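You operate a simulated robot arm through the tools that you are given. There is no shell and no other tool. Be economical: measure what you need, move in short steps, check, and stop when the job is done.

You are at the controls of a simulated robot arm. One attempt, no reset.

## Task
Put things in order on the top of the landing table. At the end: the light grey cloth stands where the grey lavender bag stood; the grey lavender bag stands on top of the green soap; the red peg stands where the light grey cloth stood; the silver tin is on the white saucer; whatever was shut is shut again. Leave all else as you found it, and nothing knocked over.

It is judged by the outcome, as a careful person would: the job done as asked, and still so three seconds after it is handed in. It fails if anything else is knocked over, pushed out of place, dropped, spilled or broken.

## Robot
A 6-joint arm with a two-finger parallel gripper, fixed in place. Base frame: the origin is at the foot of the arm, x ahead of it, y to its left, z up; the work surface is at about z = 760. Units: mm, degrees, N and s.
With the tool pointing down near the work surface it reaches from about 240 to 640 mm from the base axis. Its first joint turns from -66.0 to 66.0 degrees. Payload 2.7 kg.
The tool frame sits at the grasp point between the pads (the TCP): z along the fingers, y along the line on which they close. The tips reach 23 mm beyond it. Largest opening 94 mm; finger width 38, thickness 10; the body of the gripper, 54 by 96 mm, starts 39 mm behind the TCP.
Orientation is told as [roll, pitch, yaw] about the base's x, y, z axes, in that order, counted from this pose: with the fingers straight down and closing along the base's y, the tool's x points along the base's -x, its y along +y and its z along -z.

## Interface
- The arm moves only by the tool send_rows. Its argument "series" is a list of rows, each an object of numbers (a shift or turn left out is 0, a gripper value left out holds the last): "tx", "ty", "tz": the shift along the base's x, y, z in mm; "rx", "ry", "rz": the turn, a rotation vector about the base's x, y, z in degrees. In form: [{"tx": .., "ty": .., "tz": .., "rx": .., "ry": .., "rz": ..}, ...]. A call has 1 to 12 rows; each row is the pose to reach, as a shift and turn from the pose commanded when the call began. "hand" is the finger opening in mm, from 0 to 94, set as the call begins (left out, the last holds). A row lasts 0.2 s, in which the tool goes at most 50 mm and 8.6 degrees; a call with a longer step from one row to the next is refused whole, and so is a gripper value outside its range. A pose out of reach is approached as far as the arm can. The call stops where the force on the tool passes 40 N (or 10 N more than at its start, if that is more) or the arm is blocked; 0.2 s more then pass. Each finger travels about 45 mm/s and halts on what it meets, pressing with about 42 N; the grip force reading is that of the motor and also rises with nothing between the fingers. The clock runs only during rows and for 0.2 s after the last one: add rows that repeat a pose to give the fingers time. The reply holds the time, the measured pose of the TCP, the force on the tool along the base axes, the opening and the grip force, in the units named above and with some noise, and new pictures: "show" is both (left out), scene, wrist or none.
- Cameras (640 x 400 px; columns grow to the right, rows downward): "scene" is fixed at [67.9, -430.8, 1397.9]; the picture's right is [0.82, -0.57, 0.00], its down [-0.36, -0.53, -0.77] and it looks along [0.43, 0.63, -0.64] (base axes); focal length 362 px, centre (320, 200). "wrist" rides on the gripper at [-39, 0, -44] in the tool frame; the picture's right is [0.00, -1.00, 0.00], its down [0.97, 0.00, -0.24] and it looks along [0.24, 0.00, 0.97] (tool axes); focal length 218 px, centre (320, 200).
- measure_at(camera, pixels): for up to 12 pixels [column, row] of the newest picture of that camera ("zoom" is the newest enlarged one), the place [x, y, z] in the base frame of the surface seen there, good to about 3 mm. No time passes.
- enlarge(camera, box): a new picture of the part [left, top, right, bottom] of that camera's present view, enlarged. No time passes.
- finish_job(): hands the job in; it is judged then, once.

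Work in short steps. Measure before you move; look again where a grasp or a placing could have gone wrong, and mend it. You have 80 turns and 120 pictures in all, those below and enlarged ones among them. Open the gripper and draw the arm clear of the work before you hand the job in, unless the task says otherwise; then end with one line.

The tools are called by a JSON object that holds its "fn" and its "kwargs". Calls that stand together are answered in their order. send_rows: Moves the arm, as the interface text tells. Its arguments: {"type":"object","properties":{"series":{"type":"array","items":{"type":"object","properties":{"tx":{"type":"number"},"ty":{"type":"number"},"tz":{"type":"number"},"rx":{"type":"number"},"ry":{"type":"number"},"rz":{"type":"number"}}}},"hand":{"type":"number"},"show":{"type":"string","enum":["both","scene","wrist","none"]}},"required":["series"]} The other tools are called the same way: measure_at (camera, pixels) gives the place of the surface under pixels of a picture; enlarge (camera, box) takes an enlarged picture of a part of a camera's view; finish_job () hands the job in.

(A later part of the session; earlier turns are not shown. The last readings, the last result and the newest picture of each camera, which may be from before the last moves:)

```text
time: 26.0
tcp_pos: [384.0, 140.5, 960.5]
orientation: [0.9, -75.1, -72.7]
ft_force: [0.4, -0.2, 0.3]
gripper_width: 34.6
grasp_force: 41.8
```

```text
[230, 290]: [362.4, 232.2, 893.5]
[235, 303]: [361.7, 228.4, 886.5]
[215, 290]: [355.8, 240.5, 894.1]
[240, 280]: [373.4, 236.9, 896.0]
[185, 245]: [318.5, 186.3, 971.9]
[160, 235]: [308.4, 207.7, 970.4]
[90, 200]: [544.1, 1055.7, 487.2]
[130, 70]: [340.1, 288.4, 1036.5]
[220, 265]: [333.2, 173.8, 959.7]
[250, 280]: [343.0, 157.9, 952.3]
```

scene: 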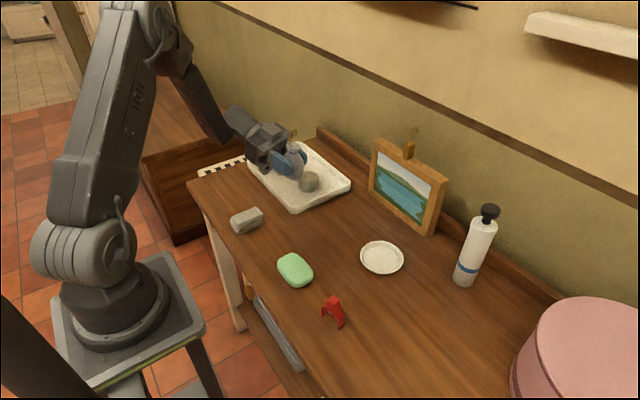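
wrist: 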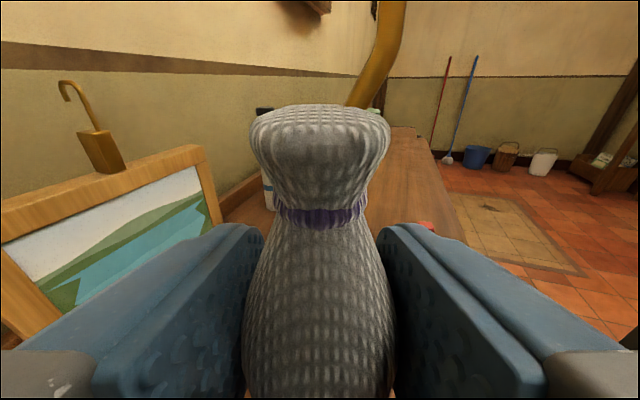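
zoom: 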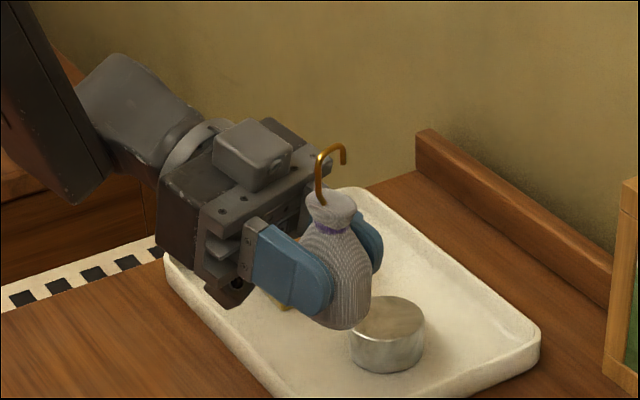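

A bracket under the gripper hangs about 74 mm below the TCP in this pose, so it would hit the table on placing. I'll lay the bag back down in a clearer spot and regrip with the tool turned 180°. First I turn back level.

{"fn": "send_rows", "kwargs": {"series": [{"rx": 7.5, "ry": 2.46, "ty": -2}, {"rx": 15, "ry": 4.92, "ty": -4}, {"rx": 22.6, "ry": 7.4, "ty": -6}, {"rx": 30.1, "ry": 9.9, "ty": -8}, {"rx": 37.6, "ry": 12.3, "ty": -10}, {"rx": 45.1, "ry": 14.8, "ty": -12}, {"rx": 52.6, "ry": 17.3, "ty": -14}, {"rx": 60.2, "ry": 19.8, "ty": -16}, {"rx": 67.7, "ry": 22.2, "ty": -18}, {"rx": 75.2, "ry": 24.7, "ty": -20}, {"rx": 82.6, "ry": 27.1, "ty": -20}, {"rx": 82.6, "ry": 27.1, "ty": -20}]}}

{"fn": "enlarge", "kwargs": {"camera": "scene", "box": [250, 110, 370, 220]}}

```text
time: 28.6
tcp_pos: [384.6, 119.7, 960.4]
orientation: [0.0, 11.9, -72.0]
ft_force: [1.1, 0.1, 0.4]
gripper_width: 34.1
grasp_force: 41.8
```

scene: 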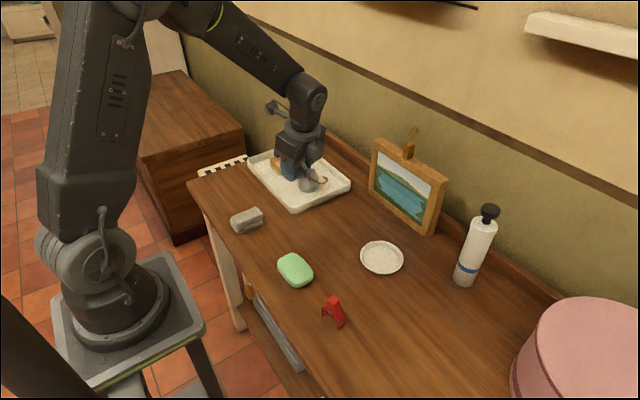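
wrist: 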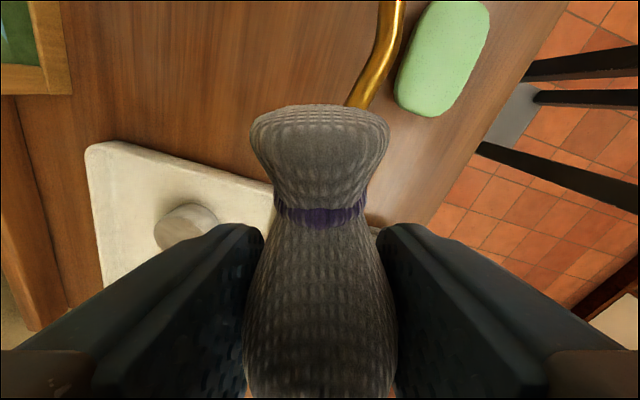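

```text
3.64 times, centred on (310, 165) of scene
```

zoom: 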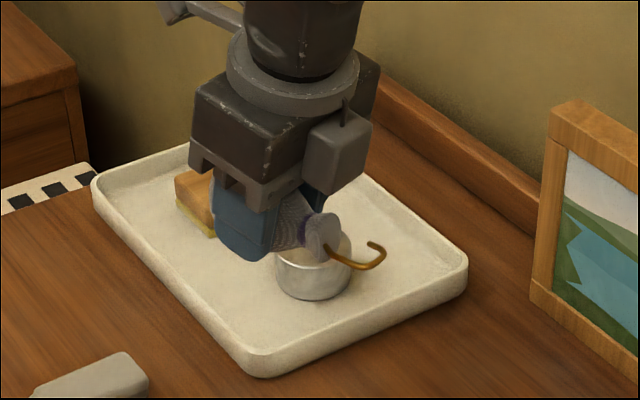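

I lower it towards the table at (384,120), ending slowly at z≈791.

{"fn": "send_rows", "kwargs": {"series": [{"tz": -35}, {"tz": -70}, {"tz": -100}, {"tz": -125}, {"tz": -143}, {"tz": -153}, {"tz": -159}, {"tz": -163}, {"tz": -166}, {"tz": -168}, {"tz": -169}, {"tz": -169}]}}

{"fn": "enlarge", "kwargs": {"camera": "scene", "box": [250, 160, 370, 270]}}

```text
time: 31.2
tcp_pos: [384.3, 119.9, 791.6]
orientation: [0.0, 11.9, -72.0]
ft_force: [-0.7, -0.5, -1.0]
gripper_width: 34.5
grasp_force: 42.2
```

scene: 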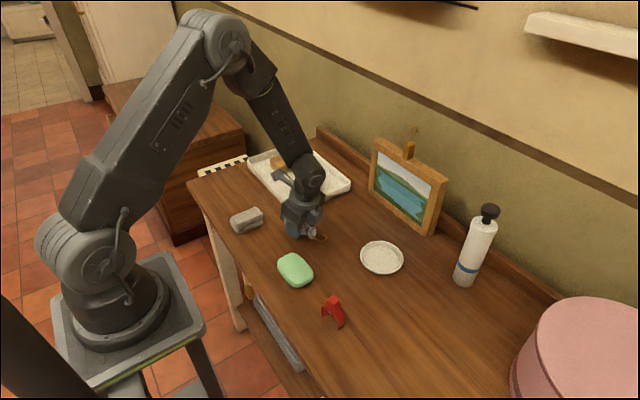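
wrist: 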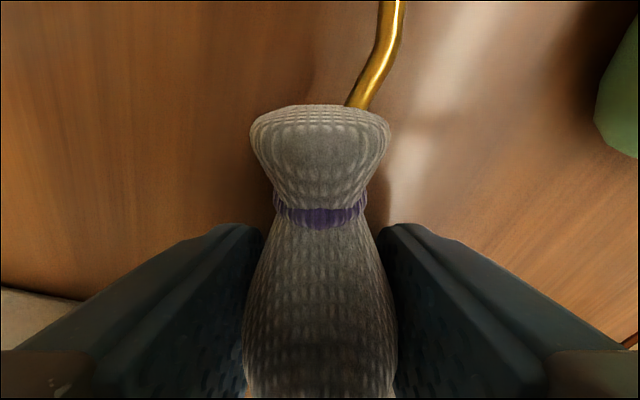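

```text
3.64 times, centred on (310, 215) of scene
```

zoom: 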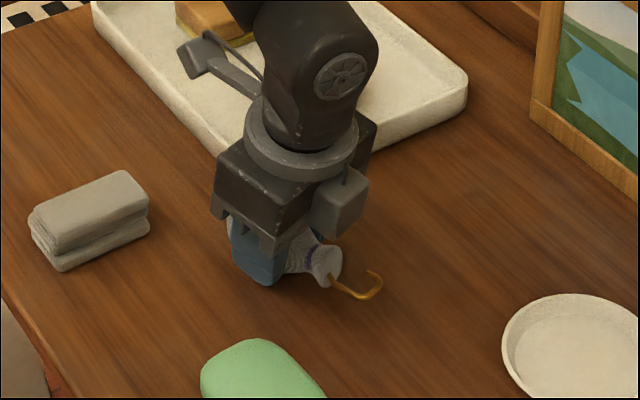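

No contact force yet. I lower 3 mm more, then open to 64.

{"fn": "send_rows", "kwargs": {"series": [{"tz": -1}, {"tz": -2}, {"tz": -3}, {"tz": -3}], "show": "none"}}

{"fn": "send_rows", "kwargs": {"series": [{}, {}, {}, {}], "hand": 64, "show": "wrist"}}

```text
time: 32.1
tcp_pos: [384.1, 120.3, 791.3]
orientation: [0.1, 12.0, -72.0]
ft_force: [-1.9, -2.4, 6.9]
gripper_width: 34.0
grasp_force: 42.3
stopped in row 4: the force on the tool passed its limit (the readings are from after the stop); the commanded pose is now the measured one
```

```text
time: 33.1
tcp_pos: [384.9, 120.1, 790.9]
orientation: [0.0, 12.0, -72.0]
ft_force: [-0.8, -0.7, -0.4]
gripper_width: 64.0
grasp_force: 0.0
```

wrist: 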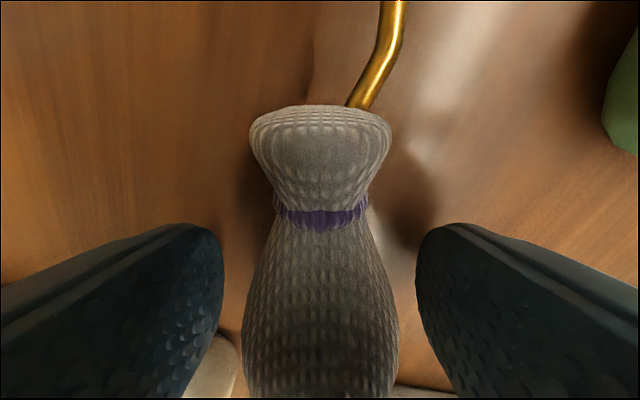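

The bag rests steadily on the table. I retreat up and remove the tilt, to then rotate the tool 180°.

{"fn": "send_rows", "kwargs": {"series": [{"tx": 1, "ty": -3, "tz": 15}, {"tx": 2, "ty": -7, "tz": 35}, {"tx": 4, "ty": -13, "tz": 65}, {"tx": 4, "ty": -13, "tz": 105}, {"tx": 0, "ty": 0, "tz": 140, "rx": -5.7, "ry": -1.87}, {"tx": 0, "ty": 0, "tz": 150, "rx": -11.4, "ry": -3.74}, {"tx": 0, "ty": 0, "tz": 150, "rx": -11.4, "ry": -3.74}], "show": "wrist"}}

{"fn": "send_rows", "kwargs": {"series": [{"rz": 8.5}, {"rz": 17}, {"rz": 25.5}, {"rz": 34}, {"rz": 42.5}, {"rz": 51}, {"rz": 59.5}, {"rz": 68}, {"rz": 76.5}, {"rz": 85}, {"rz": 90}], "show": "none"}}

{"fn": "send_rows", "kwargs": {"series": [{"rz": 8.5}, {"rz": 17}, {"rz": 25.5}, {"rz": 34}, {"rz": 42.5}, {"rz": 51}, {"rz": 59.5}, {"rz": 68}, {"rz": 76.5}, {"rz": 85}, {"rz": 90}, {"rz": 90}]}}

```text
time: 34.7
tcp_pos: [385.9, 120.1, 939.9]
orientation: [0.2, -0.1, -72.0]
ft_force: [-0.6, -0.5, 0.5]
gripper_width: 64.3
grasp_force: 0.1
```

wrist: 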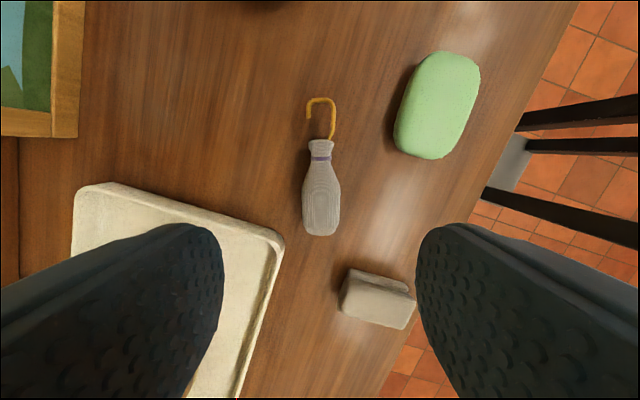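

```text
time: 37.1
tcp_pos: [384.0, 119.4, 939.9]
orientation: [0.1, -0.1, 18.2]
ft_force: [-1.1, -0.8, -0.2]
gripper_width: 64.0
grasp_force: 0.1
```

```text
time: 39.7
tcp_pos: [383.7, 119.9, 940.6]
orientation: [0.1, 0.0, 108.1]
ft_force: [0.6, 0.4, 0.1]
gripper_width: 63.8
grasp_force: 0.1
```

scene: 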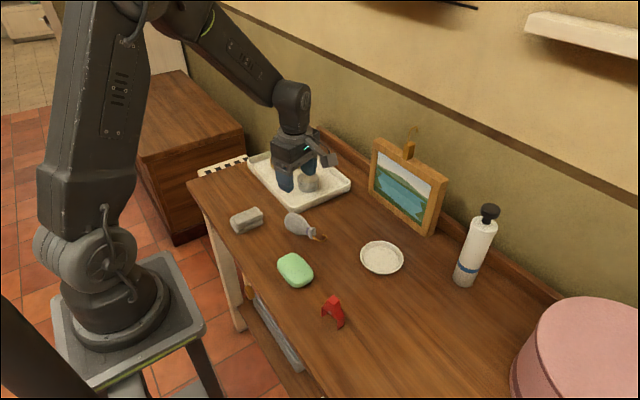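
wrist: 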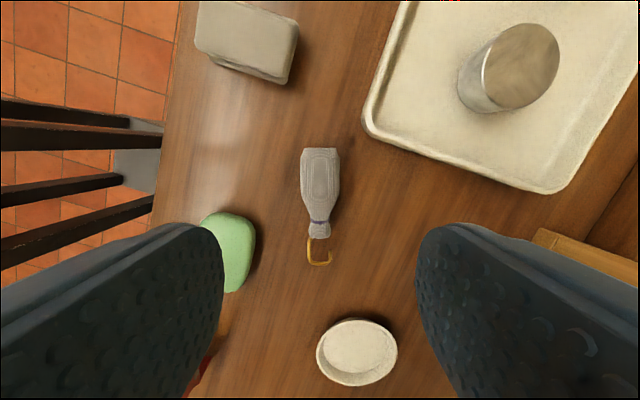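

Rotation done. I measure the bag's base and sides in the wrist view (base row ~150, head ~230).

{"fn": "measure_at", "kwargs": {"camera": "wrist", "pixels": [[304, 150], [337, 150], [320, 151], [320, 165], [320, 180], [319, 200], [319, 215], [319, 232], [303, 180], [338, 178], [312, 255], [325, 262]]}}

{"fn": "enlarge", "kwargs": {"camera": "wrist", "box": [270, 130, 370, 280]}}

```text
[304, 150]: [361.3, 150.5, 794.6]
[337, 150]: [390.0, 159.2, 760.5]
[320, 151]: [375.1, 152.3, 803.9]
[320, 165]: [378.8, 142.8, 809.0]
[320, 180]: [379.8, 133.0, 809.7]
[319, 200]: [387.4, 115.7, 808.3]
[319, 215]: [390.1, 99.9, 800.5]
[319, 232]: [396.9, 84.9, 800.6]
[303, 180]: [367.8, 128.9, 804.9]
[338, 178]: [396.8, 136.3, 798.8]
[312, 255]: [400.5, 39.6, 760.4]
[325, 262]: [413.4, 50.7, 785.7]
```

```text
2.67 times, centred on (320, 205) of wrist
```

zoom: 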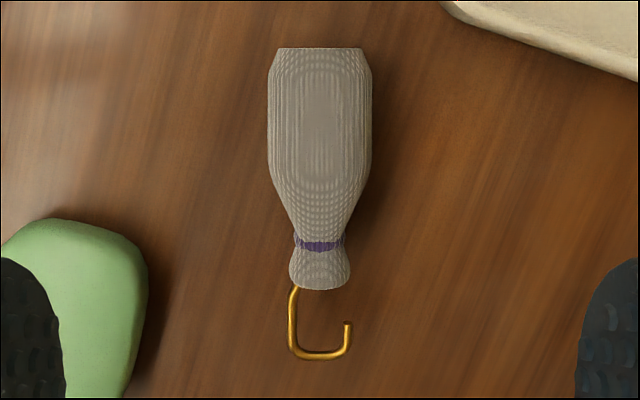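

Axis is aligned with the gripper at column 320. I tilt 20° towards the head and approach along the tool axis to an intermediate height.

{"fn": "send_rows", "kwargs": {"series": [{"rx": 6.3, "ry": 2.1, "tx": 2, "ty": -6, "tz": -20}, {"rx": 12.7, "ry": 4.2, "tx": 4, "ty": -12, "tz": -50}, {"rx": 19, "ry": 6.24, "tx": 7, "ty": -18, "tz": -80}, {"rx": 19, "ry": 6.24, "tx": 5, "ty": -11, "tz": -100}, {"rx": 19, "ry": 6.24, "tx": 3, "ty": -5, "tz": -118}, {"rx": 19, "ry": 6.24, "tx": 3, "ty": -5, "tz": -118}]}}

{"fn": "enlarge", "kwargs": {"camera": "scene", "box": [250, 160, 370, 270]}}

```text
time: 41.1
tcp_pos: [388.7, 116.0, 823.2]
orientation: [0.1, -20.1, 108.0]
ft_force: [0.2, 1.5, 0.3]
gripper_width: 63.9
grasp_force: 0.0
```

scene: 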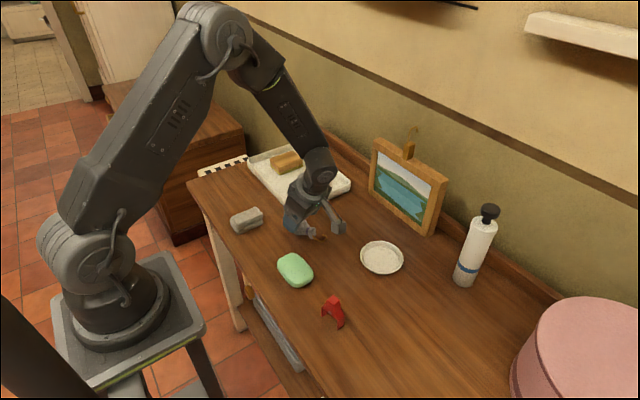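
wrist: 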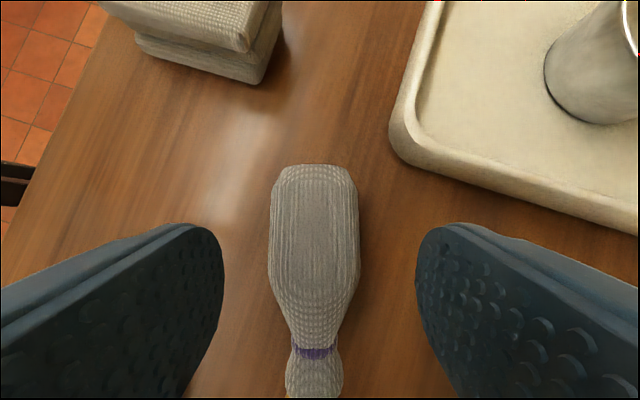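

```text
3.64 times, centred on (310, 215) of scene
```

zoom: 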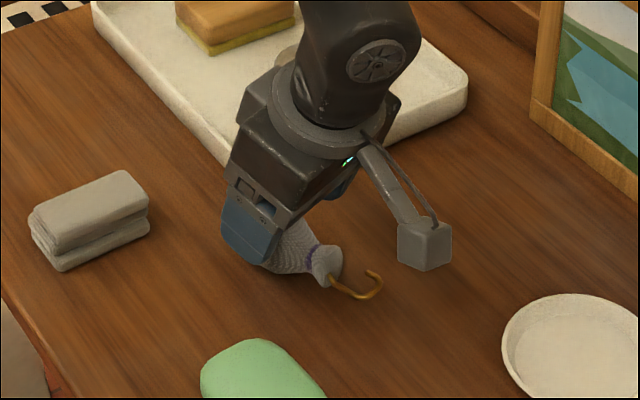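

The hanging bracket box is at zoom (425,245) on the head side. I check its lowest height before going down.

{"fn": "measure_at", "kwargs": {"camera": "zoom", "pixels": [[425, 265], [403, 255], [445, 262], [425, 225], [330, 265], [325, 252], [290, 230], [375, 275]]}}

```text
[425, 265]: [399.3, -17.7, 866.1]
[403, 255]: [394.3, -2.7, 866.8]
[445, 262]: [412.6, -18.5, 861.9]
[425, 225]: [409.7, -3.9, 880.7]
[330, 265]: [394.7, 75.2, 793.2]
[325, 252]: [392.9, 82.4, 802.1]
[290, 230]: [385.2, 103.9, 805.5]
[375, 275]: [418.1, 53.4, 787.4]
```

The bracket stays well above everything (862 → ~830). I descend the remaining 32 mm along the tool axis.

{"fn": "send_rows", "kwargs": {"series": [{"tx": -1, "ty": 3, "tz": -10}, {"tx": -2, "ty": 6, "tz": -20}, {"tx": -3, "ty": 8, "tz": -27}, {"tx": -4, "ty": 9, "tz": -32}, {"tx": -4, "ty": 9, "tz": -32}], "show": "wrist"}}

```text
time: 42.3
tcp_pos: [383.7, 124.5, 790.4]
orientation: [0.1, -20.0, 108.0]
ft_force: [0.7, 0.5, -0.2]
gripper_width: 64.1
grasp_force: 0.1
```

wrist: 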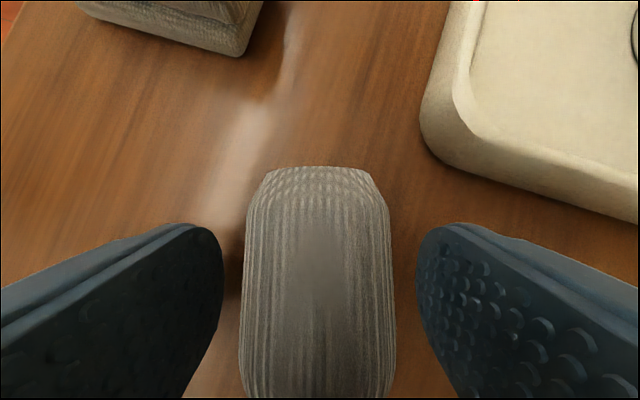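

Bag centred and undisturbed. I close on it.

{"fn": "send_rows", "kwargs": {"series": [{}, {}, {}, {}, {}], "hand": 15, "show": "none"}}

{"fn": "send_rows", "kwargs": {"series": [{"tz": 4}, {"tz": 12}, {"tz": 28}, {"tz": 50}, {"tz": 75}, {"tz": 100}, {"tz": 125}, {"tz": 145}, {"tz": 160}, {"tz": 170}, {"tz": 170}]}}

```text
time: 43.5
tcp_pos: [384.7, 123.8, 791.2]
orientation: [0.2, -20.1, 108.1]
ft_force: [0.2, 0.6, -0.2]
gripper_width: 34.2
grasp_force: 42.1
```

```text
time: 45.9
tcp_pos: [384.5, 123.8, 961.3]
orientation: [0.2, -19.9, 108.0]
ft_force: [0.3, 0.2, 0.3]
gripper_width: 34.5
grasp_force: 41.5
```

scene: 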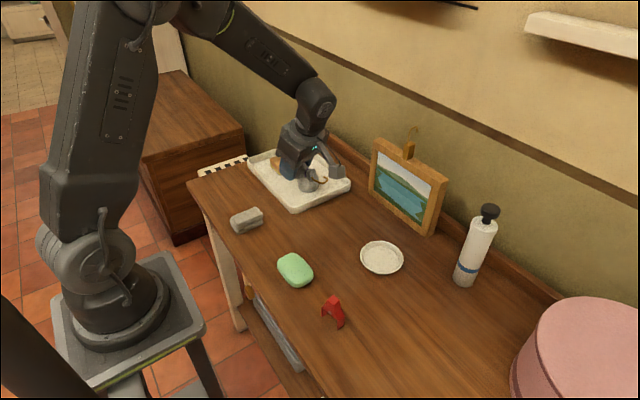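
wrist: 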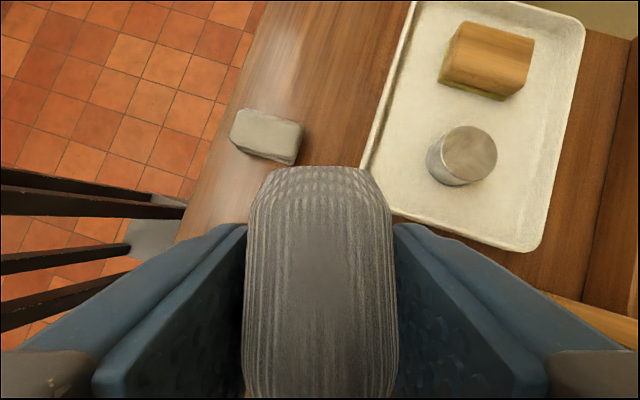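

Held. I rotate 88° about the closing axis to stand the bag up in the air.

{"fn": "send_rows", "kwargs": {"series": [{"rx": -7.6, "ry": -2.5}, {"rx": -15.2, "ry": -5}, {"rx": -22.8, "ry": -7.5}, {"rx": -30.4, "ry": -10}, {"rx": -38, "ry": -12.5}, {"rx": -45.6, "ry": -15}, {"rx": -53.2, "ry": -17.5}, {"rx": -60.8, "ry": -20}, {"rx": -68.4, "ry": -22.5}, {"rx": -76, "ry": -25}, {"rx": -83.6, "ry": -27.5}, {"rx": -83.6, "ry": -27.5}]}}

{"fn": "enlarge", "kwargs": {"camera": "scene", "box": [240, 90, 350, 200]}}

```text
time: 48.5
tcp_pos: [384.7, 125.0, 961.2]
orientation: [-0.4, 68.1, 107.7]
ft_force: [-0.4, 0.0, -0.3]
gripper_width: 34.2
grasp_force: 41.6
```

scene: 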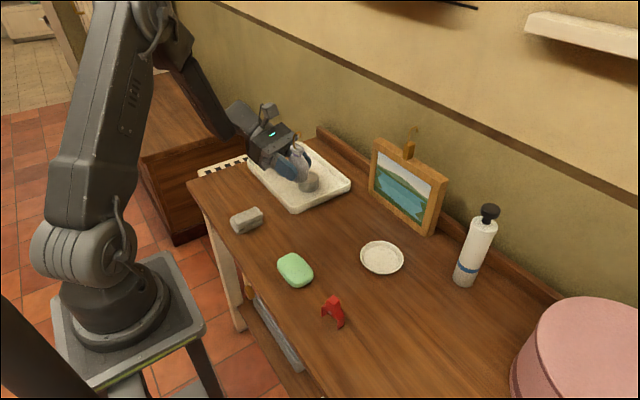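
wrist: 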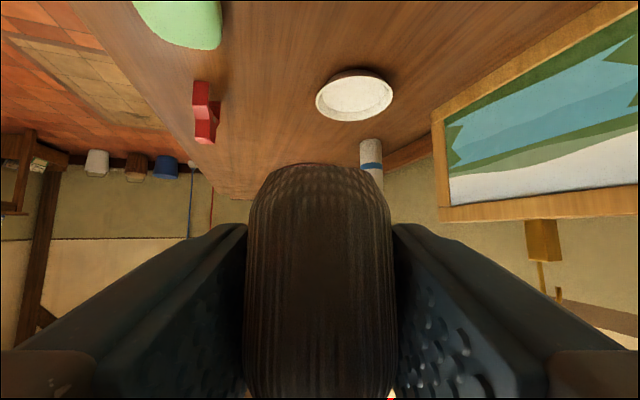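

```text
3.64 times, centred on (295, 145) of scene
```

zoom: 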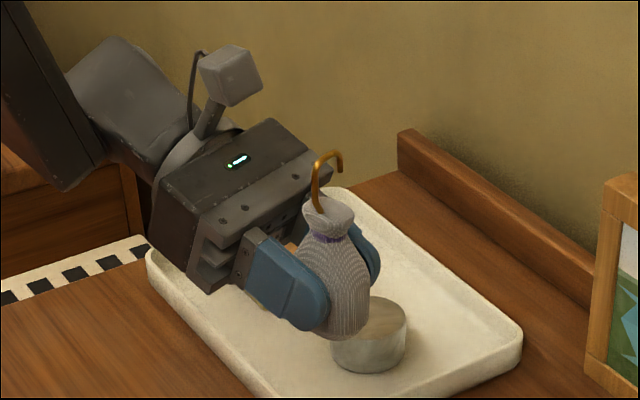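

The bracket is now on top. I measure head, body and base to find the bag's lean.

{"fn": "measure_at", "kwargs": {"camera": "zoom", "pixels": [[314, 180], [316, 200], [320, 212], [335, 207], [350, 212], [340, 232], [345, 262], [350, 285], [348, 305], [350, 330], [325, 330], [365, 322]]}}

{"fn": "measure_at", "kwargs": {"camera": "wrist", "pixels": [[320, 172], [320, 190], [290, 200], [350, 200], [320, 220], [320, 260], [320, 300], [320, 340], [320, 390]]}}

```text
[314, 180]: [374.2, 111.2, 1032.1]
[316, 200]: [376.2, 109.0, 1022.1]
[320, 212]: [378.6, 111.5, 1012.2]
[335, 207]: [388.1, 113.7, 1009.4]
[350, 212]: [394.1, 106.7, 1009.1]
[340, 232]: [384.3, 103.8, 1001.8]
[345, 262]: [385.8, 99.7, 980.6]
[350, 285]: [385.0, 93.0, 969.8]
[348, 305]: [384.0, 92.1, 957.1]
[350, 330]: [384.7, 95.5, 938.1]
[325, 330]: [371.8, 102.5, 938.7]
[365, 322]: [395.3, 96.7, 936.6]
```

```text
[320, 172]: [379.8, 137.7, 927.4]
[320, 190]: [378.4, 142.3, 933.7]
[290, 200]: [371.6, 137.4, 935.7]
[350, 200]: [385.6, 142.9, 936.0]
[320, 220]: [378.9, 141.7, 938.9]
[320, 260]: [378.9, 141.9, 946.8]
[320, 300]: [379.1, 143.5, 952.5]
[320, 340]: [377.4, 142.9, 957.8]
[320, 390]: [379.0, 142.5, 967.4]
```

Bag upright, base at z≈927.3 (34 below TCP), its centre about 8 mm ahead of the TCP. I carry it over the soap to TCP (306.5,23.5) and then to z≈880.

{"fn": "send_rows", "kwargs": {"series": [{"tx": -8, "ty": -10}, {"tx": -18, "ty": -23}, {"tx": -29, "ty": -37}, {"tx": -40, "ty": -52}, {"tx": -51, "ty": -67}, {"tx": -62, "ty": -81}, {"tx": -71, "ty": -93, "tz": -10}, {"tx": -78, "ty": -101, "tz": -25}, {"tx": -78, "ty": -101, "tz": -45}, {"tx": -78, "ty": -101, "tz": -65}, {"tx": -78, "ty": -101, "tz": -80}, {"tx": -78, "ty": -101, "tz": -80}]}}

{"fn": "enlarge", "kwargs": {"camera": "scene", "box": [220, 170, 360, 310]}}

```text
time: 51.1
tcp_pos: [305.4, 23.5, 879.7]
orientation: [-0.3, 68.1, 107.7]
ft_force: [-0.4, -0.1, -0.5]
gripper_width: 34.4
grasp_force: 42.3
```

scene: 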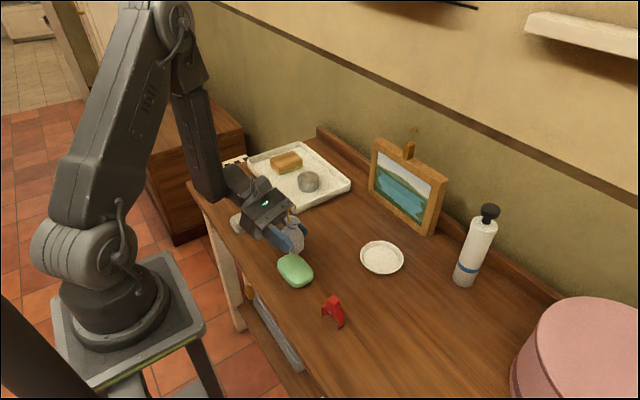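
wrist: 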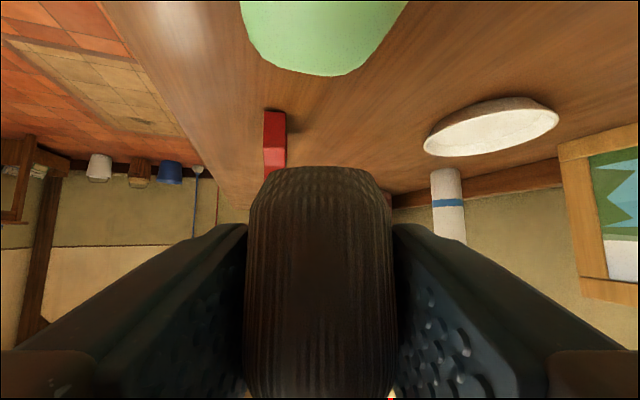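

```text
2.86 times, centred on (290, 240) of scene
```

zoom: 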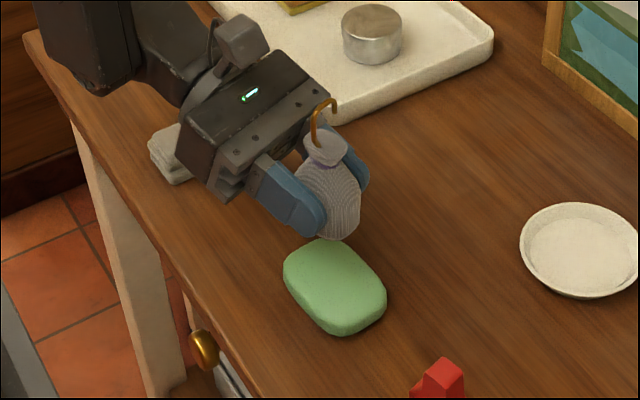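

I check the wrist parts' heights near the cloth (zoom 150–230, 80–190) and the bag's head and base before lowering 58 mm.

{"fn": "measure_at", "kwargs": {"camera": "zoom", "pixels": [[110, 90], [150, 90], [190, 95], [180, 170], [210, 190], [225, 198], [320, 140], [340, 145], [335, 200], [335, 236], [335, 280], [160, 150]]}}

```text
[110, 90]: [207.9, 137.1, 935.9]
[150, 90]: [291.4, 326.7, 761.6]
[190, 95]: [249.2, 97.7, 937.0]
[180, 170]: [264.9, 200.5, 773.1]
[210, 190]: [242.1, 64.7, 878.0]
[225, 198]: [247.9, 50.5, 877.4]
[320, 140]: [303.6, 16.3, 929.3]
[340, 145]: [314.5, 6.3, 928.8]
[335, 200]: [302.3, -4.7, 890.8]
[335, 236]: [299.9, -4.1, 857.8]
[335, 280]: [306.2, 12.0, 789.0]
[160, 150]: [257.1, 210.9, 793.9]
```

Clearances are fine and the bag centre is over (309,16). I lower it, slowing at the end.

{"fn": "send_rows", "kwargs": {"series": [{"tz": -15}, {"tz": -30}, {"tz": -40}, {"tz": -47}, {"tz": -51}, {"tz": -53}, {"tz": -55}, {"tz": -55}], "show": "scene"}}

{"fn": "enlarge", "kwargs": {"camera": "scene", "box": [250, 200, 350, 300]}}

```text
time: 52.9
tcp_pos: [305.4, 22.5, 825.1]
orientation: [-0.3, 68.0, 107.6]
ft_force: [-1.1, 0.2, -0.9]
gripper_width: 34.1
grasp_force: 42.3
```

scene: 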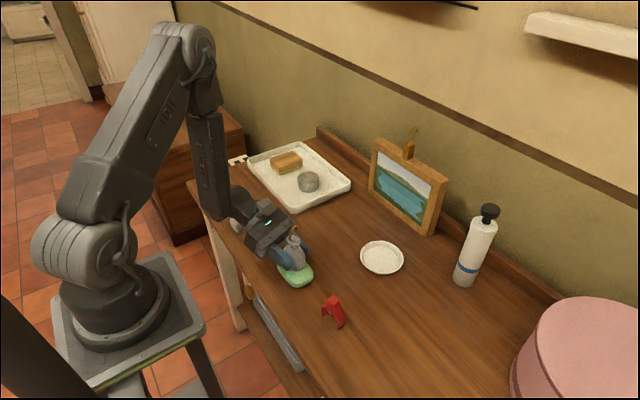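

```text
4.00 times, centred on (300, 250) of scene
```

zoom: 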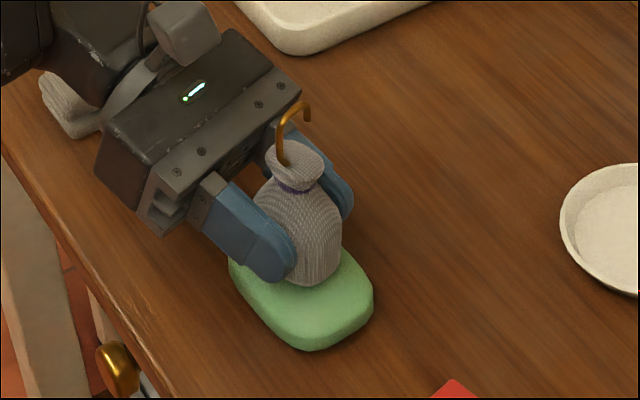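

The bag hovers just above the soap but seems a bit to the +y side. I measure it.

{"fn": "measure_at", "kwargs": {"camera": "zoom", "pixels": [[316, 280], [300, 275], [335, 268], [318, 250], [310, 345], [365, 290], [290, 310], [340, 300], [236, 268], [285, 155], [310, 155], [300, 180]]}}

```text
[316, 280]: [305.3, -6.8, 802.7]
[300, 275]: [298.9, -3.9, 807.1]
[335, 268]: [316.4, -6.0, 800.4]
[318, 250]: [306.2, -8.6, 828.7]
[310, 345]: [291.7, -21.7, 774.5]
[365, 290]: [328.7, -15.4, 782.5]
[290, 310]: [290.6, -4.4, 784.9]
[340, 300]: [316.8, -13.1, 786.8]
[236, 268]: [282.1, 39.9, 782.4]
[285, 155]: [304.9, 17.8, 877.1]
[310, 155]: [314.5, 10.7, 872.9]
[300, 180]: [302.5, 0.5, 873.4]
```

Base is centred on the soap within a couple of mm, about 5 mm above it. I lower in 1 mm steps until contact.

{"fn": "send_rows", "kwargs": {"series": [{"tz": -1}, {"tz": -2}, {"tz": -3}, {"tz": -4}, {"tz": -4}], "show": "none"}}

{"fn": "enlarge", "kwargs": {"camera": "scene", "box": [260, 210, 330, 290]}}

```text
time: 54.1
tcp_pos: [305.5, 23.1, 822.1]
orientation: [-0.3, 68.1, 107.9]
ft_force: [0.2, 0.5, -1.1]
gripper_width: 34.1
grasp_force: 41.9
```

```text
5.00 times, centred on (295, 250) of scene
```

zoom: 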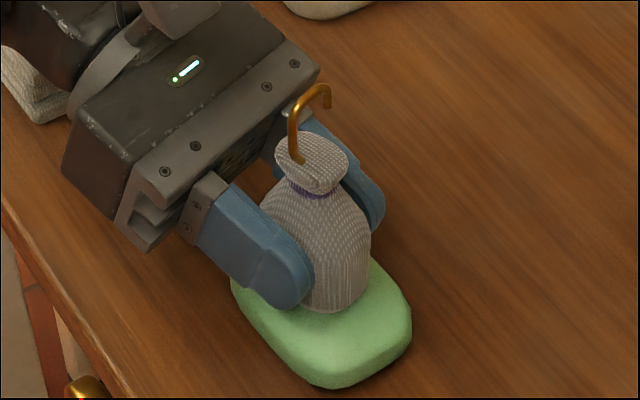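

{"fn": "send_rows", "kwargs": {"series": [{"tz": -0.5}, {"tz": -1}, {"tz": -1.5}, {"tz": -2}, {"tz": -2.5}, {"tz": -3}, {"tz": -3}], "show": "none"}}

```text
time: 55.7
tcp_pos: [306.3, 23.5, 820.2]
orientation: [-0.3, 68.3, 107.6]
ft_force: [-0.3, -2.9, 24.4]
gripper_width: 34.3
grasp_force: 41.8
```

Contact reached (24 N). I ease up 1.5 mm to relieve pressure, then open.

{"fn": "send_rows", "kwargs": {"series": [{"tz": 1}, {"tz": 1.5}], "show": "none"}}

{"fn": "send_rows", "kwargs": {"series": [{}, {}, {}, {}, {}], "hand": 66, "show": "none"}}

{"fn": "enlarge", "kwargs": {"camera": "scene", "box": [260, 210, 330, 290]}}

```text
time: 56.3
tcp_pos: [306.3, 23.5, 820.6]
orientation: [-0.4, 68.2, 107.8]
ft_force: [0.4, -1.1, 13.5]
gripper_width: 34.4
grasp_force: 41.9
```

```text
time: 57.5
tcp_pos: [305.4, 22.6, 820.7]
orientation: [-0.2, 68.0, 107.9]
ft_force: [-0.1, -0.7, -0.2]
gripper_width: 66.0
grasp_force: 0.0
```

```text
5.00 times, centred on (295, 250) of scene
```

zoom: 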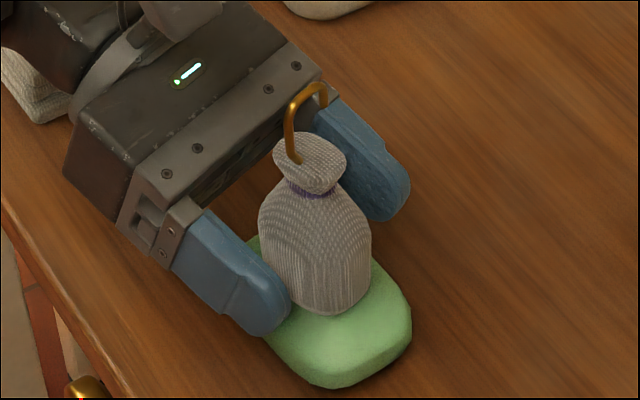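

The bag stands on the soap. I retreat straight back along the tool axis and upward.

{"fn": "send_rows", "kwargs": {"series": [{"tx": -3, "ty": 9, "tz": 4}, {"tx": -9, "ty": 26, "tz": 11}, {"tx": -16, "ty": 48, "tz": 20}, {"tx": -23, "ty": 70, "tz": 30}, {"tx": -28, "ty": 88, "tz": 45}, {"tx": -28, "ty": 95, "tz": 75}, {"tx": -28, "ty": 95, "tz": 115}, {"tx": -20, "ty": 95, "tz": 150}, {"tx": -10, "ty": 95, "tz": 180}, {"tx": 0, "ty": 95, "tz": 200}, {"tx": 0, "ty": 95, "tz": 200}]}}

{"fn": "enlarge", "kwargs": {"camera": "scene", "box": [210, 160, 370, 340]}}

```text
time: 59.9
tcp_pos: [306.7, 118.7, 1020.0]
orientation: [-0.3, 68.0, 107.8]
ft_force: [0.1, -0.2, -0.1]
gripper_width: 65.9
grasp_force: 0.1
```

scene: 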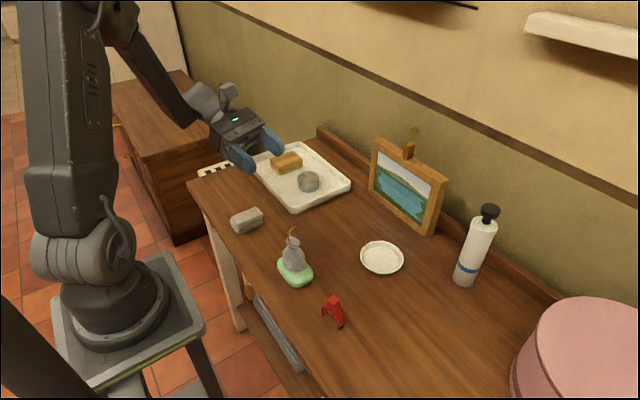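
wrist: 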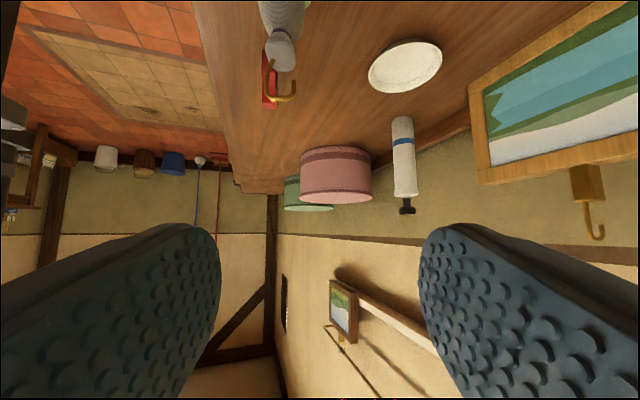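

```text
2.22 times, centred on (290, 250) of scene
```

zoom: 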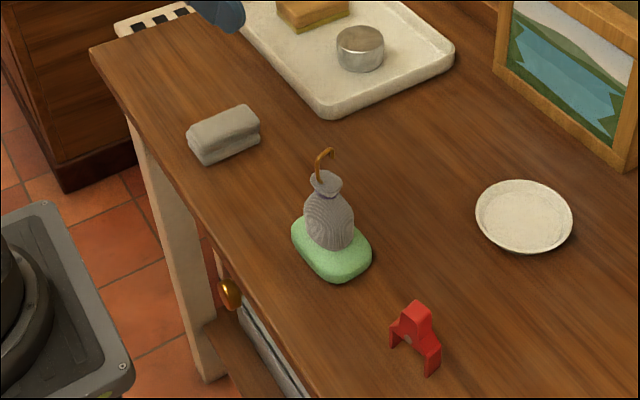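

The bag stands well on the soap and all else is unmoved. Next the cloth: I bring the tool back to vertical and to yaw ≈ −5° (matching the cloth).

{"fn": "send_rows", "kwargs": {"series": [{"rx": 8.08, "ry": 2.65}, {"rx": 16.15, "ry": 5.3}, {"rx": 24.2, "ry": 7.95}, {"rx": 32.3, "ry": 10.6}, {"rx": 40.4, "ry": 13.25}, {"rx": 48.4, "ry": 15.9}, {"rx": 56.5, "ry": 18.55}, {"rx": 64.6, "ry": 21.2}, {"rx": 64.6, "ry": 21.2}], "show": "none"}}

{"fn": "send_rows", "kwargs": {"series": [{"rz": -8.2, "ty": 6}, {"rz": -16.4, "ty": 12}, {"rz": -24.6, "ty": 18}, {"rz": -32.8, "ty": 24}, {"rz": -41, "ty": 30}, {"rz": -49.2, "ty": 36}, {"rz": -57.4, "ty": 42}, {"rz": -65.6, "ty": 48}], "show": "none"}}

{"fn": "send_rows", "kwargs": {"series": [{"rz": -8.2, "ty": 6, "tx": -3, "tz": -10}, {"rz": -16.4, "ty": 12, "tx": -6, "tz": -20}, {"rz": -24.6, "ty": 18, "tx": -8, "tz": -40}, {"rz": -32.8, "ty": 26, "tx": -10, "tz": -60}, {"rz": -41, "ty": 40, "tx": -12, "tz": -80}, {"rz": -47.4, "ty": 50, "tx": -12, "tz": -100}, {"rz": -47.4, "ty": 50, "tx": -12, "tz": -100}]}}

```text
time: 61.9
tcp_pos: [304.8, 117.9, 1019.0]
orientation: [0.0, -0.1, 108.1]
ft_force: [-0.4, -0.8, 0.7]
gripper_width: 65.7
grasp_force: 0.1
```

```text
time: 63.7
tcp_pos: [305.6, 167.1, 1020.2]
orientation: [0.1, 0.0, 42.3]
ft_force: [1.1, 0.2, 0.4]
gripper_width: 66.0
grasp_force: 0.0
```

```text
time: 65.3
tcp_pos: [292.2, 217.3, 918.9]
orientation: [0.1, 0.0, -5.2]
ft_force: [-0.3, 0.0, 0.5]
gripper_width: 66.1
grasp_force: 0.0
```

scene: 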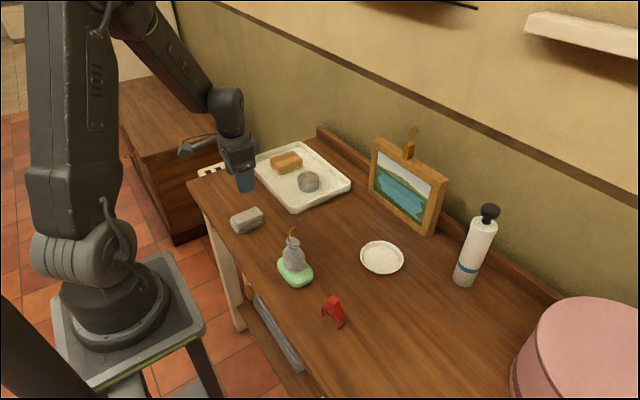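
wrist: 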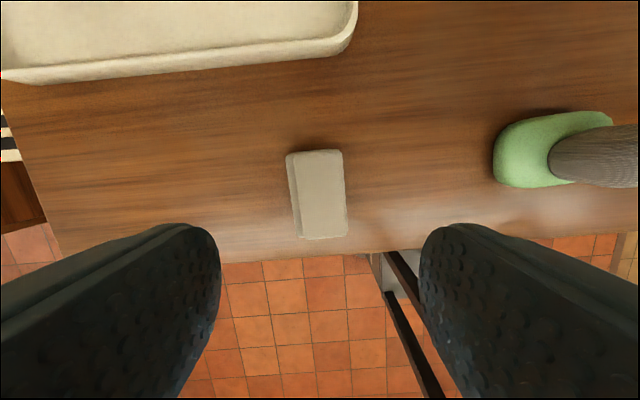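

I measure the cloth's top corners for an accurate centre and yaw.

{"fn": "measure_at", "kwargs": {"camera": "wrist", "pixels": [[300, 153], [338, 152], [341, 190], [344, 232], [303, 236], [299, 195], [320, 193], [292, 195], [289, 165], [295, 230], [302, 165], [340, 165]]}}

{"fn": "enlarge", "kwargs": {"camera": "wrist", "box": [270, 130, 370, 255]}}

```text
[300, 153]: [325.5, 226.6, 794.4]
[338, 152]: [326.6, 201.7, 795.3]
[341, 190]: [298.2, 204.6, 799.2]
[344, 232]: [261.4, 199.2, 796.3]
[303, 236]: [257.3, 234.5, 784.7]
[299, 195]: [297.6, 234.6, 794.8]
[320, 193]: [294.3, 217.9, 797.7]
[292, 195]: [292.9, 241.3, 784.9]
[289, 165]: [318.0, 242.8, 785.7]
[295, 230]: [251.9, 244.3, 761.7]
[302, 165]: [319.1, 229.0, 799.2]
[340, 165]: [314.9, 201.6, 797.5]
```

```text
3.20 times, centred on (320, 192) of wrist
```

zoom: 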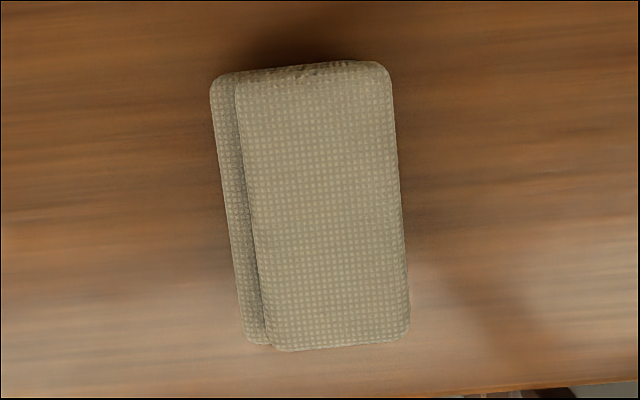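

The cloth's yaw is actually about 0°, centre (292,221), y 200–243, top z≈798. I set yaw 0 and descend to z≈786.

{"fn": "send_rows", "kwargs": {"series": [{"rz": 5.3, "ty": 4, "tz": -10}, {"rz": 5.3, "ty": 4, "tz": -45}, {"rz": 5.3, "ty": 4, "tz": -80}, {"rz": 5.3, "ty": 4, "tz": -105}, {"rz": 5.3, "ty": 4, "tz": -122}, {"rz": 5.3, "ty": 4, "tz": -130}, {"rz": 5.3, "ty": 4, "tz": -133}, {"rz": 5.3, "ty": 4, "tz": -133}], "show": "wrist"}}

```text
time: 67.1
tcp_pos: [294.0, 221.3, 787.0]
orientation: [0.0, 0.0, 0.2]
ft_force: [0.4, 0.3, -0.5]
gripper_width: 65.7
grasp_force: 0.1
```

wrist: 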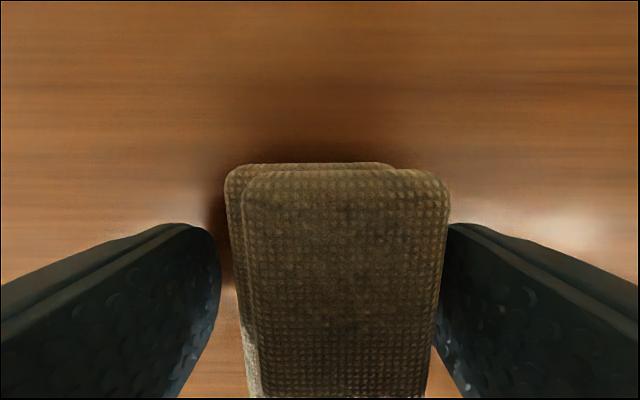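

The cloth is about 3 mm nearer the right finger; I shift −3 in y, then close.

{"fn": "send_rows", "kwargs": {"series": [{"ty": -3}, {"ty": -3}], "show": "none"}}

{"fn": "send_rows", "kwargs": {"series": [{}, {}, {}, {}, {}], "hand": 20, "show": "none"}}

{"fn": "send_rows", "kwargs": {"series": [{"tz": 4}, {"tz": 12}, {"tz": 25}, {"tz": 45}, {"tz": 70}, {"tz": 90}, {"tz": 90}]}}

```text
time: 67.7
tcp_pos: [294.2, 217.1, 788.2]
orientation: [0.1, -0.1, 0.3]
ft_force: [0.3, 0.8, 0.2]
gripper_width: 66.1
grasp_force: 0.0
```

```text
time: 68.9
tcp_pos: [292.9, 218.7, 786.9]
orientation: [0.0, 0.1, 0.3]
ft_force: [0.5, -0.3, 1.8]
gripper_width: 44.7
grasp_force: 42.5
```

```text
time: 70.5
tcp_pos: [292.7, 216.0, 877.3]
orientation: [0.0, 0.1, 0.3]
ft_force: [-0.5, 0.8, 0.1]
gripper_width: 44.6
grasp_force: 42.2
```

scene: 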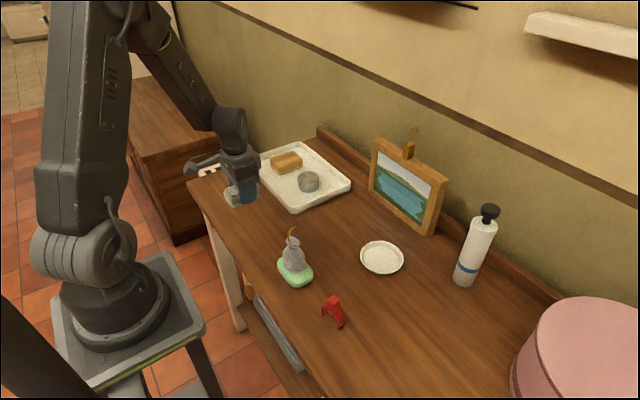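
wrist: 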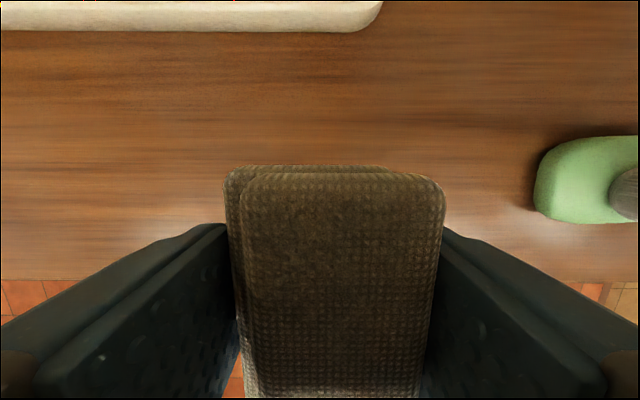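

Cloth held at 44.6 mm. I carry it to the bag's old spot (309,358) and lower partly.

{"fn": "send_rows", "kwargs": {"series": [{"tx": 3, "ty": 20}, {"tx": 6, "ty": 50}, {"tx": 10, "ty": 80}, {"tx": 13, "ty": 108}, {"tx": 16, "ty": 130}, {"tx": 17, "ty": 141, "tz": -10}, {"tx": 17, "ty": 141, "tz": -35}, {"tx": 17, "ty": 141, "tz": -60}, {"tx": 17, "ty": 141, "tz": -75}, {"tx": 17, "ty": 141, "tz": -83}, {"tx": 17, "ty": 141, "tz": -85}, {"tx": 17, "ty": 141, "tz": -85}]}}

```text
time: 73.1
tcp_pos: [310.3, 355.9, 792.6]
orientation: [0.1, 0.1, 0.4]
ft_force: [-0.2, 0.0, -0.8]
gripper_width: 44.6
grasp_force: 42.0
```

scene: 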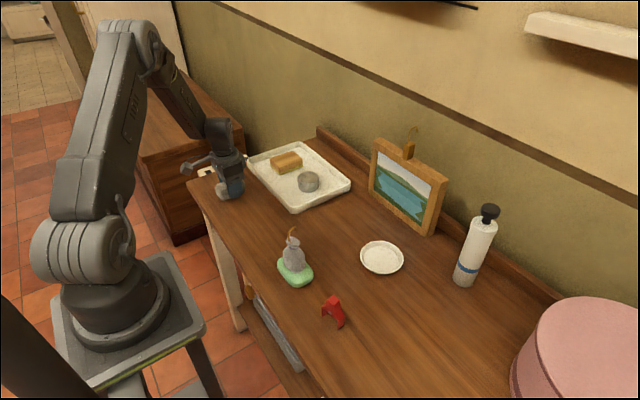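
wrist: 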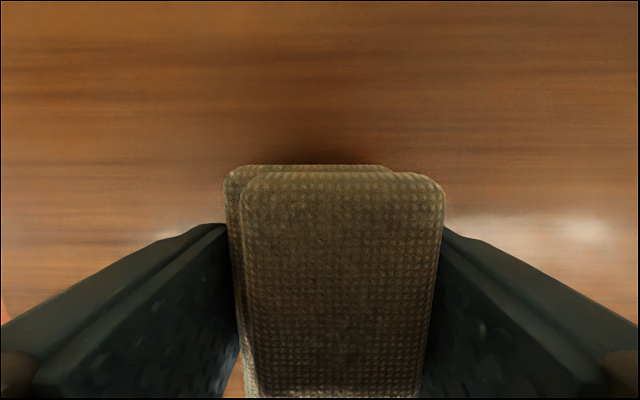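

About 5 mm above the table. I lower gently to contact, then open to 62.

{"fn": "send_rows", "kwargs": {"series": [{"tz": -1.5, "ty": 1}, {"tz": -3, "ty": 1.5}, {"tz": -4, "ty": 1.5}, {"tz": -5, "ty": 1.5}, {"tz": -5.5, "ty": 1.5}, {"tz": -5.5, "ty": 1.5}], "show": "none"}}

{"fn": "send_rows", "kwargs": {"series": [{}, {}, {}, {}], "hand": 64, "show": "none"}}

{"fn": "send_rows", "kwargs": {"series": [{"tz": 10}, {"tz": 30}, {"tz": 60}, {"tz": 100}, {"tz": 140}, {"tz": 140}]}}

```text
time: 74.5
tcp_pos: [310.2, 358.8, 787.0]
orientation: [0.1, -0.1, 0.3]
ft_force: [-1.6, -5.8, 15.3]
gripper_width: 44.7
grasp_force: 41.9
```

```text
time: 75.5
tcp_pos: [310.1, 360.9, 786.2]
orientation: [0.1, 0.0, 0.3]
ft_force: [0.5, -0.7, -0.1]
gripper_width: 64.3
grasp_force: 0.0
```

```text
time: 76.9
tcp_pos: [308.1, 357.8, 926.9]
orientation: [-0.1, 0.0, 0.3]
ft_force: [-0.7, 0.8, 0.7]
gripper_width: 64.0
grasp_force: 0.1
```

scene: 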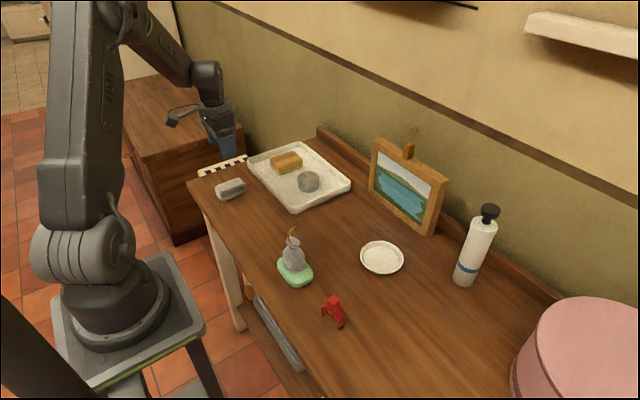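
wrist: 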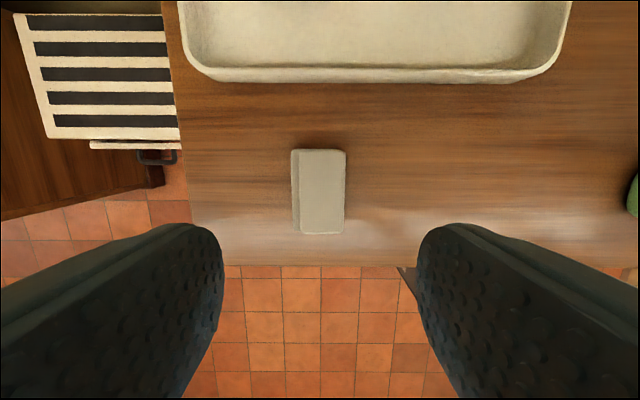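

Cloth is in place. Now to the peg near (306,−125): I rise to z≈1020 to pass well over the bag.

{"fn": "send_rows", "kwargs": {"series": [{"ty": -20, "tz": 40}, {"ty": -55, "tz": 70}, {"ty": -98, "tz": 85}, {"ty": -142, "tz": 90}, {"ty": -186, "tz": 90}, {"ty": -230, "tz": 90}, {"ty": -274, "tz": 90}, {"ty": -318, "tz": 90}, {"ty": -362, "tz": 90}, {"ty": -406, "tz": 90}, {"ty": -450, "tz": 75}, {"ty": -478, "tz": 50}], "show": "none"}}

{"fn": "send_rows", "kwargs": {"series": [{"tz": -30}, {"tz": -50}, {"tz": -50}]}}

{"fn": "enlarge", "kwargs": {"camera": "wrist", "box": [250, 120, 390, 260]}}

{"fn": "enlarge", "kwargs": {"camera": "scene", "box": [300, 280, 365, 340]}}

```text
time: 79.5
tcp_pos: [310.0, -119.5, 976.6]
orientation: [0.1, 0.1, 0.4]
ft_force: [-0.4, -0.5, -0.5]
gripper_width: 64.2
grasp_force: 0.0
```

```text
time: 80.3
tcp_pos: [311.6, -117.5, 926.0]
orientation: [0.2, 0.0, 0.3]
ft_force: [-0.4, -0.6, 0.2]
gripper_width: 63.8
grasp_force: 0.0
```

scene: 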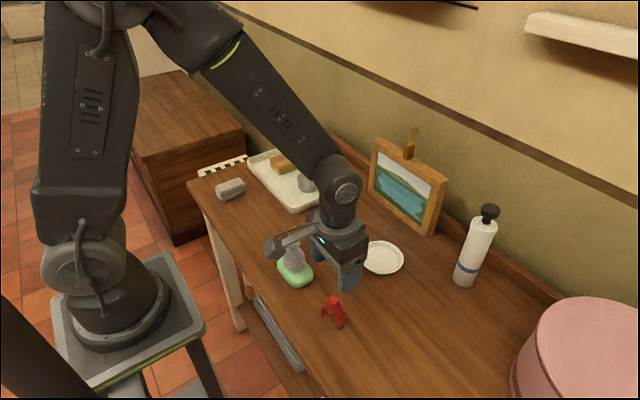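
wrist: 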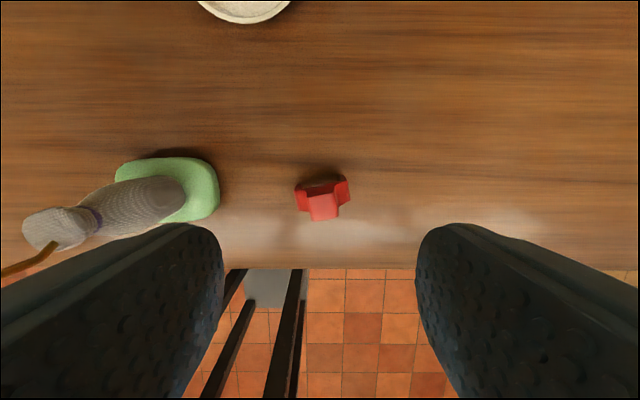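

```text
2.86 times, centred on (320, 190) of wrist
```

zoom: 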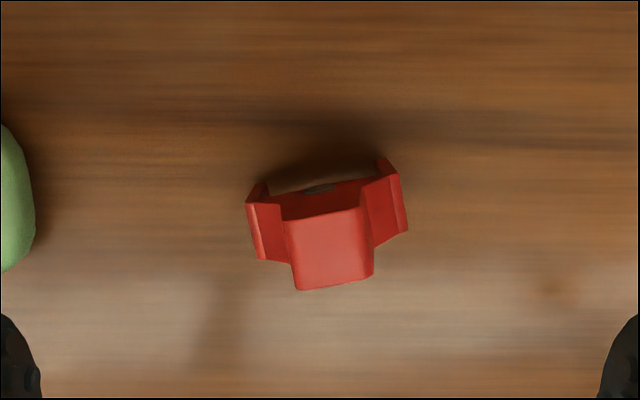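

```text
6.67 times, centred on (332, 310) of scene
```

zoom: 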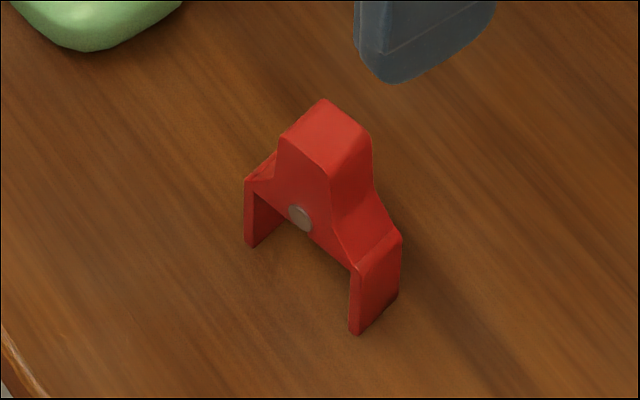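

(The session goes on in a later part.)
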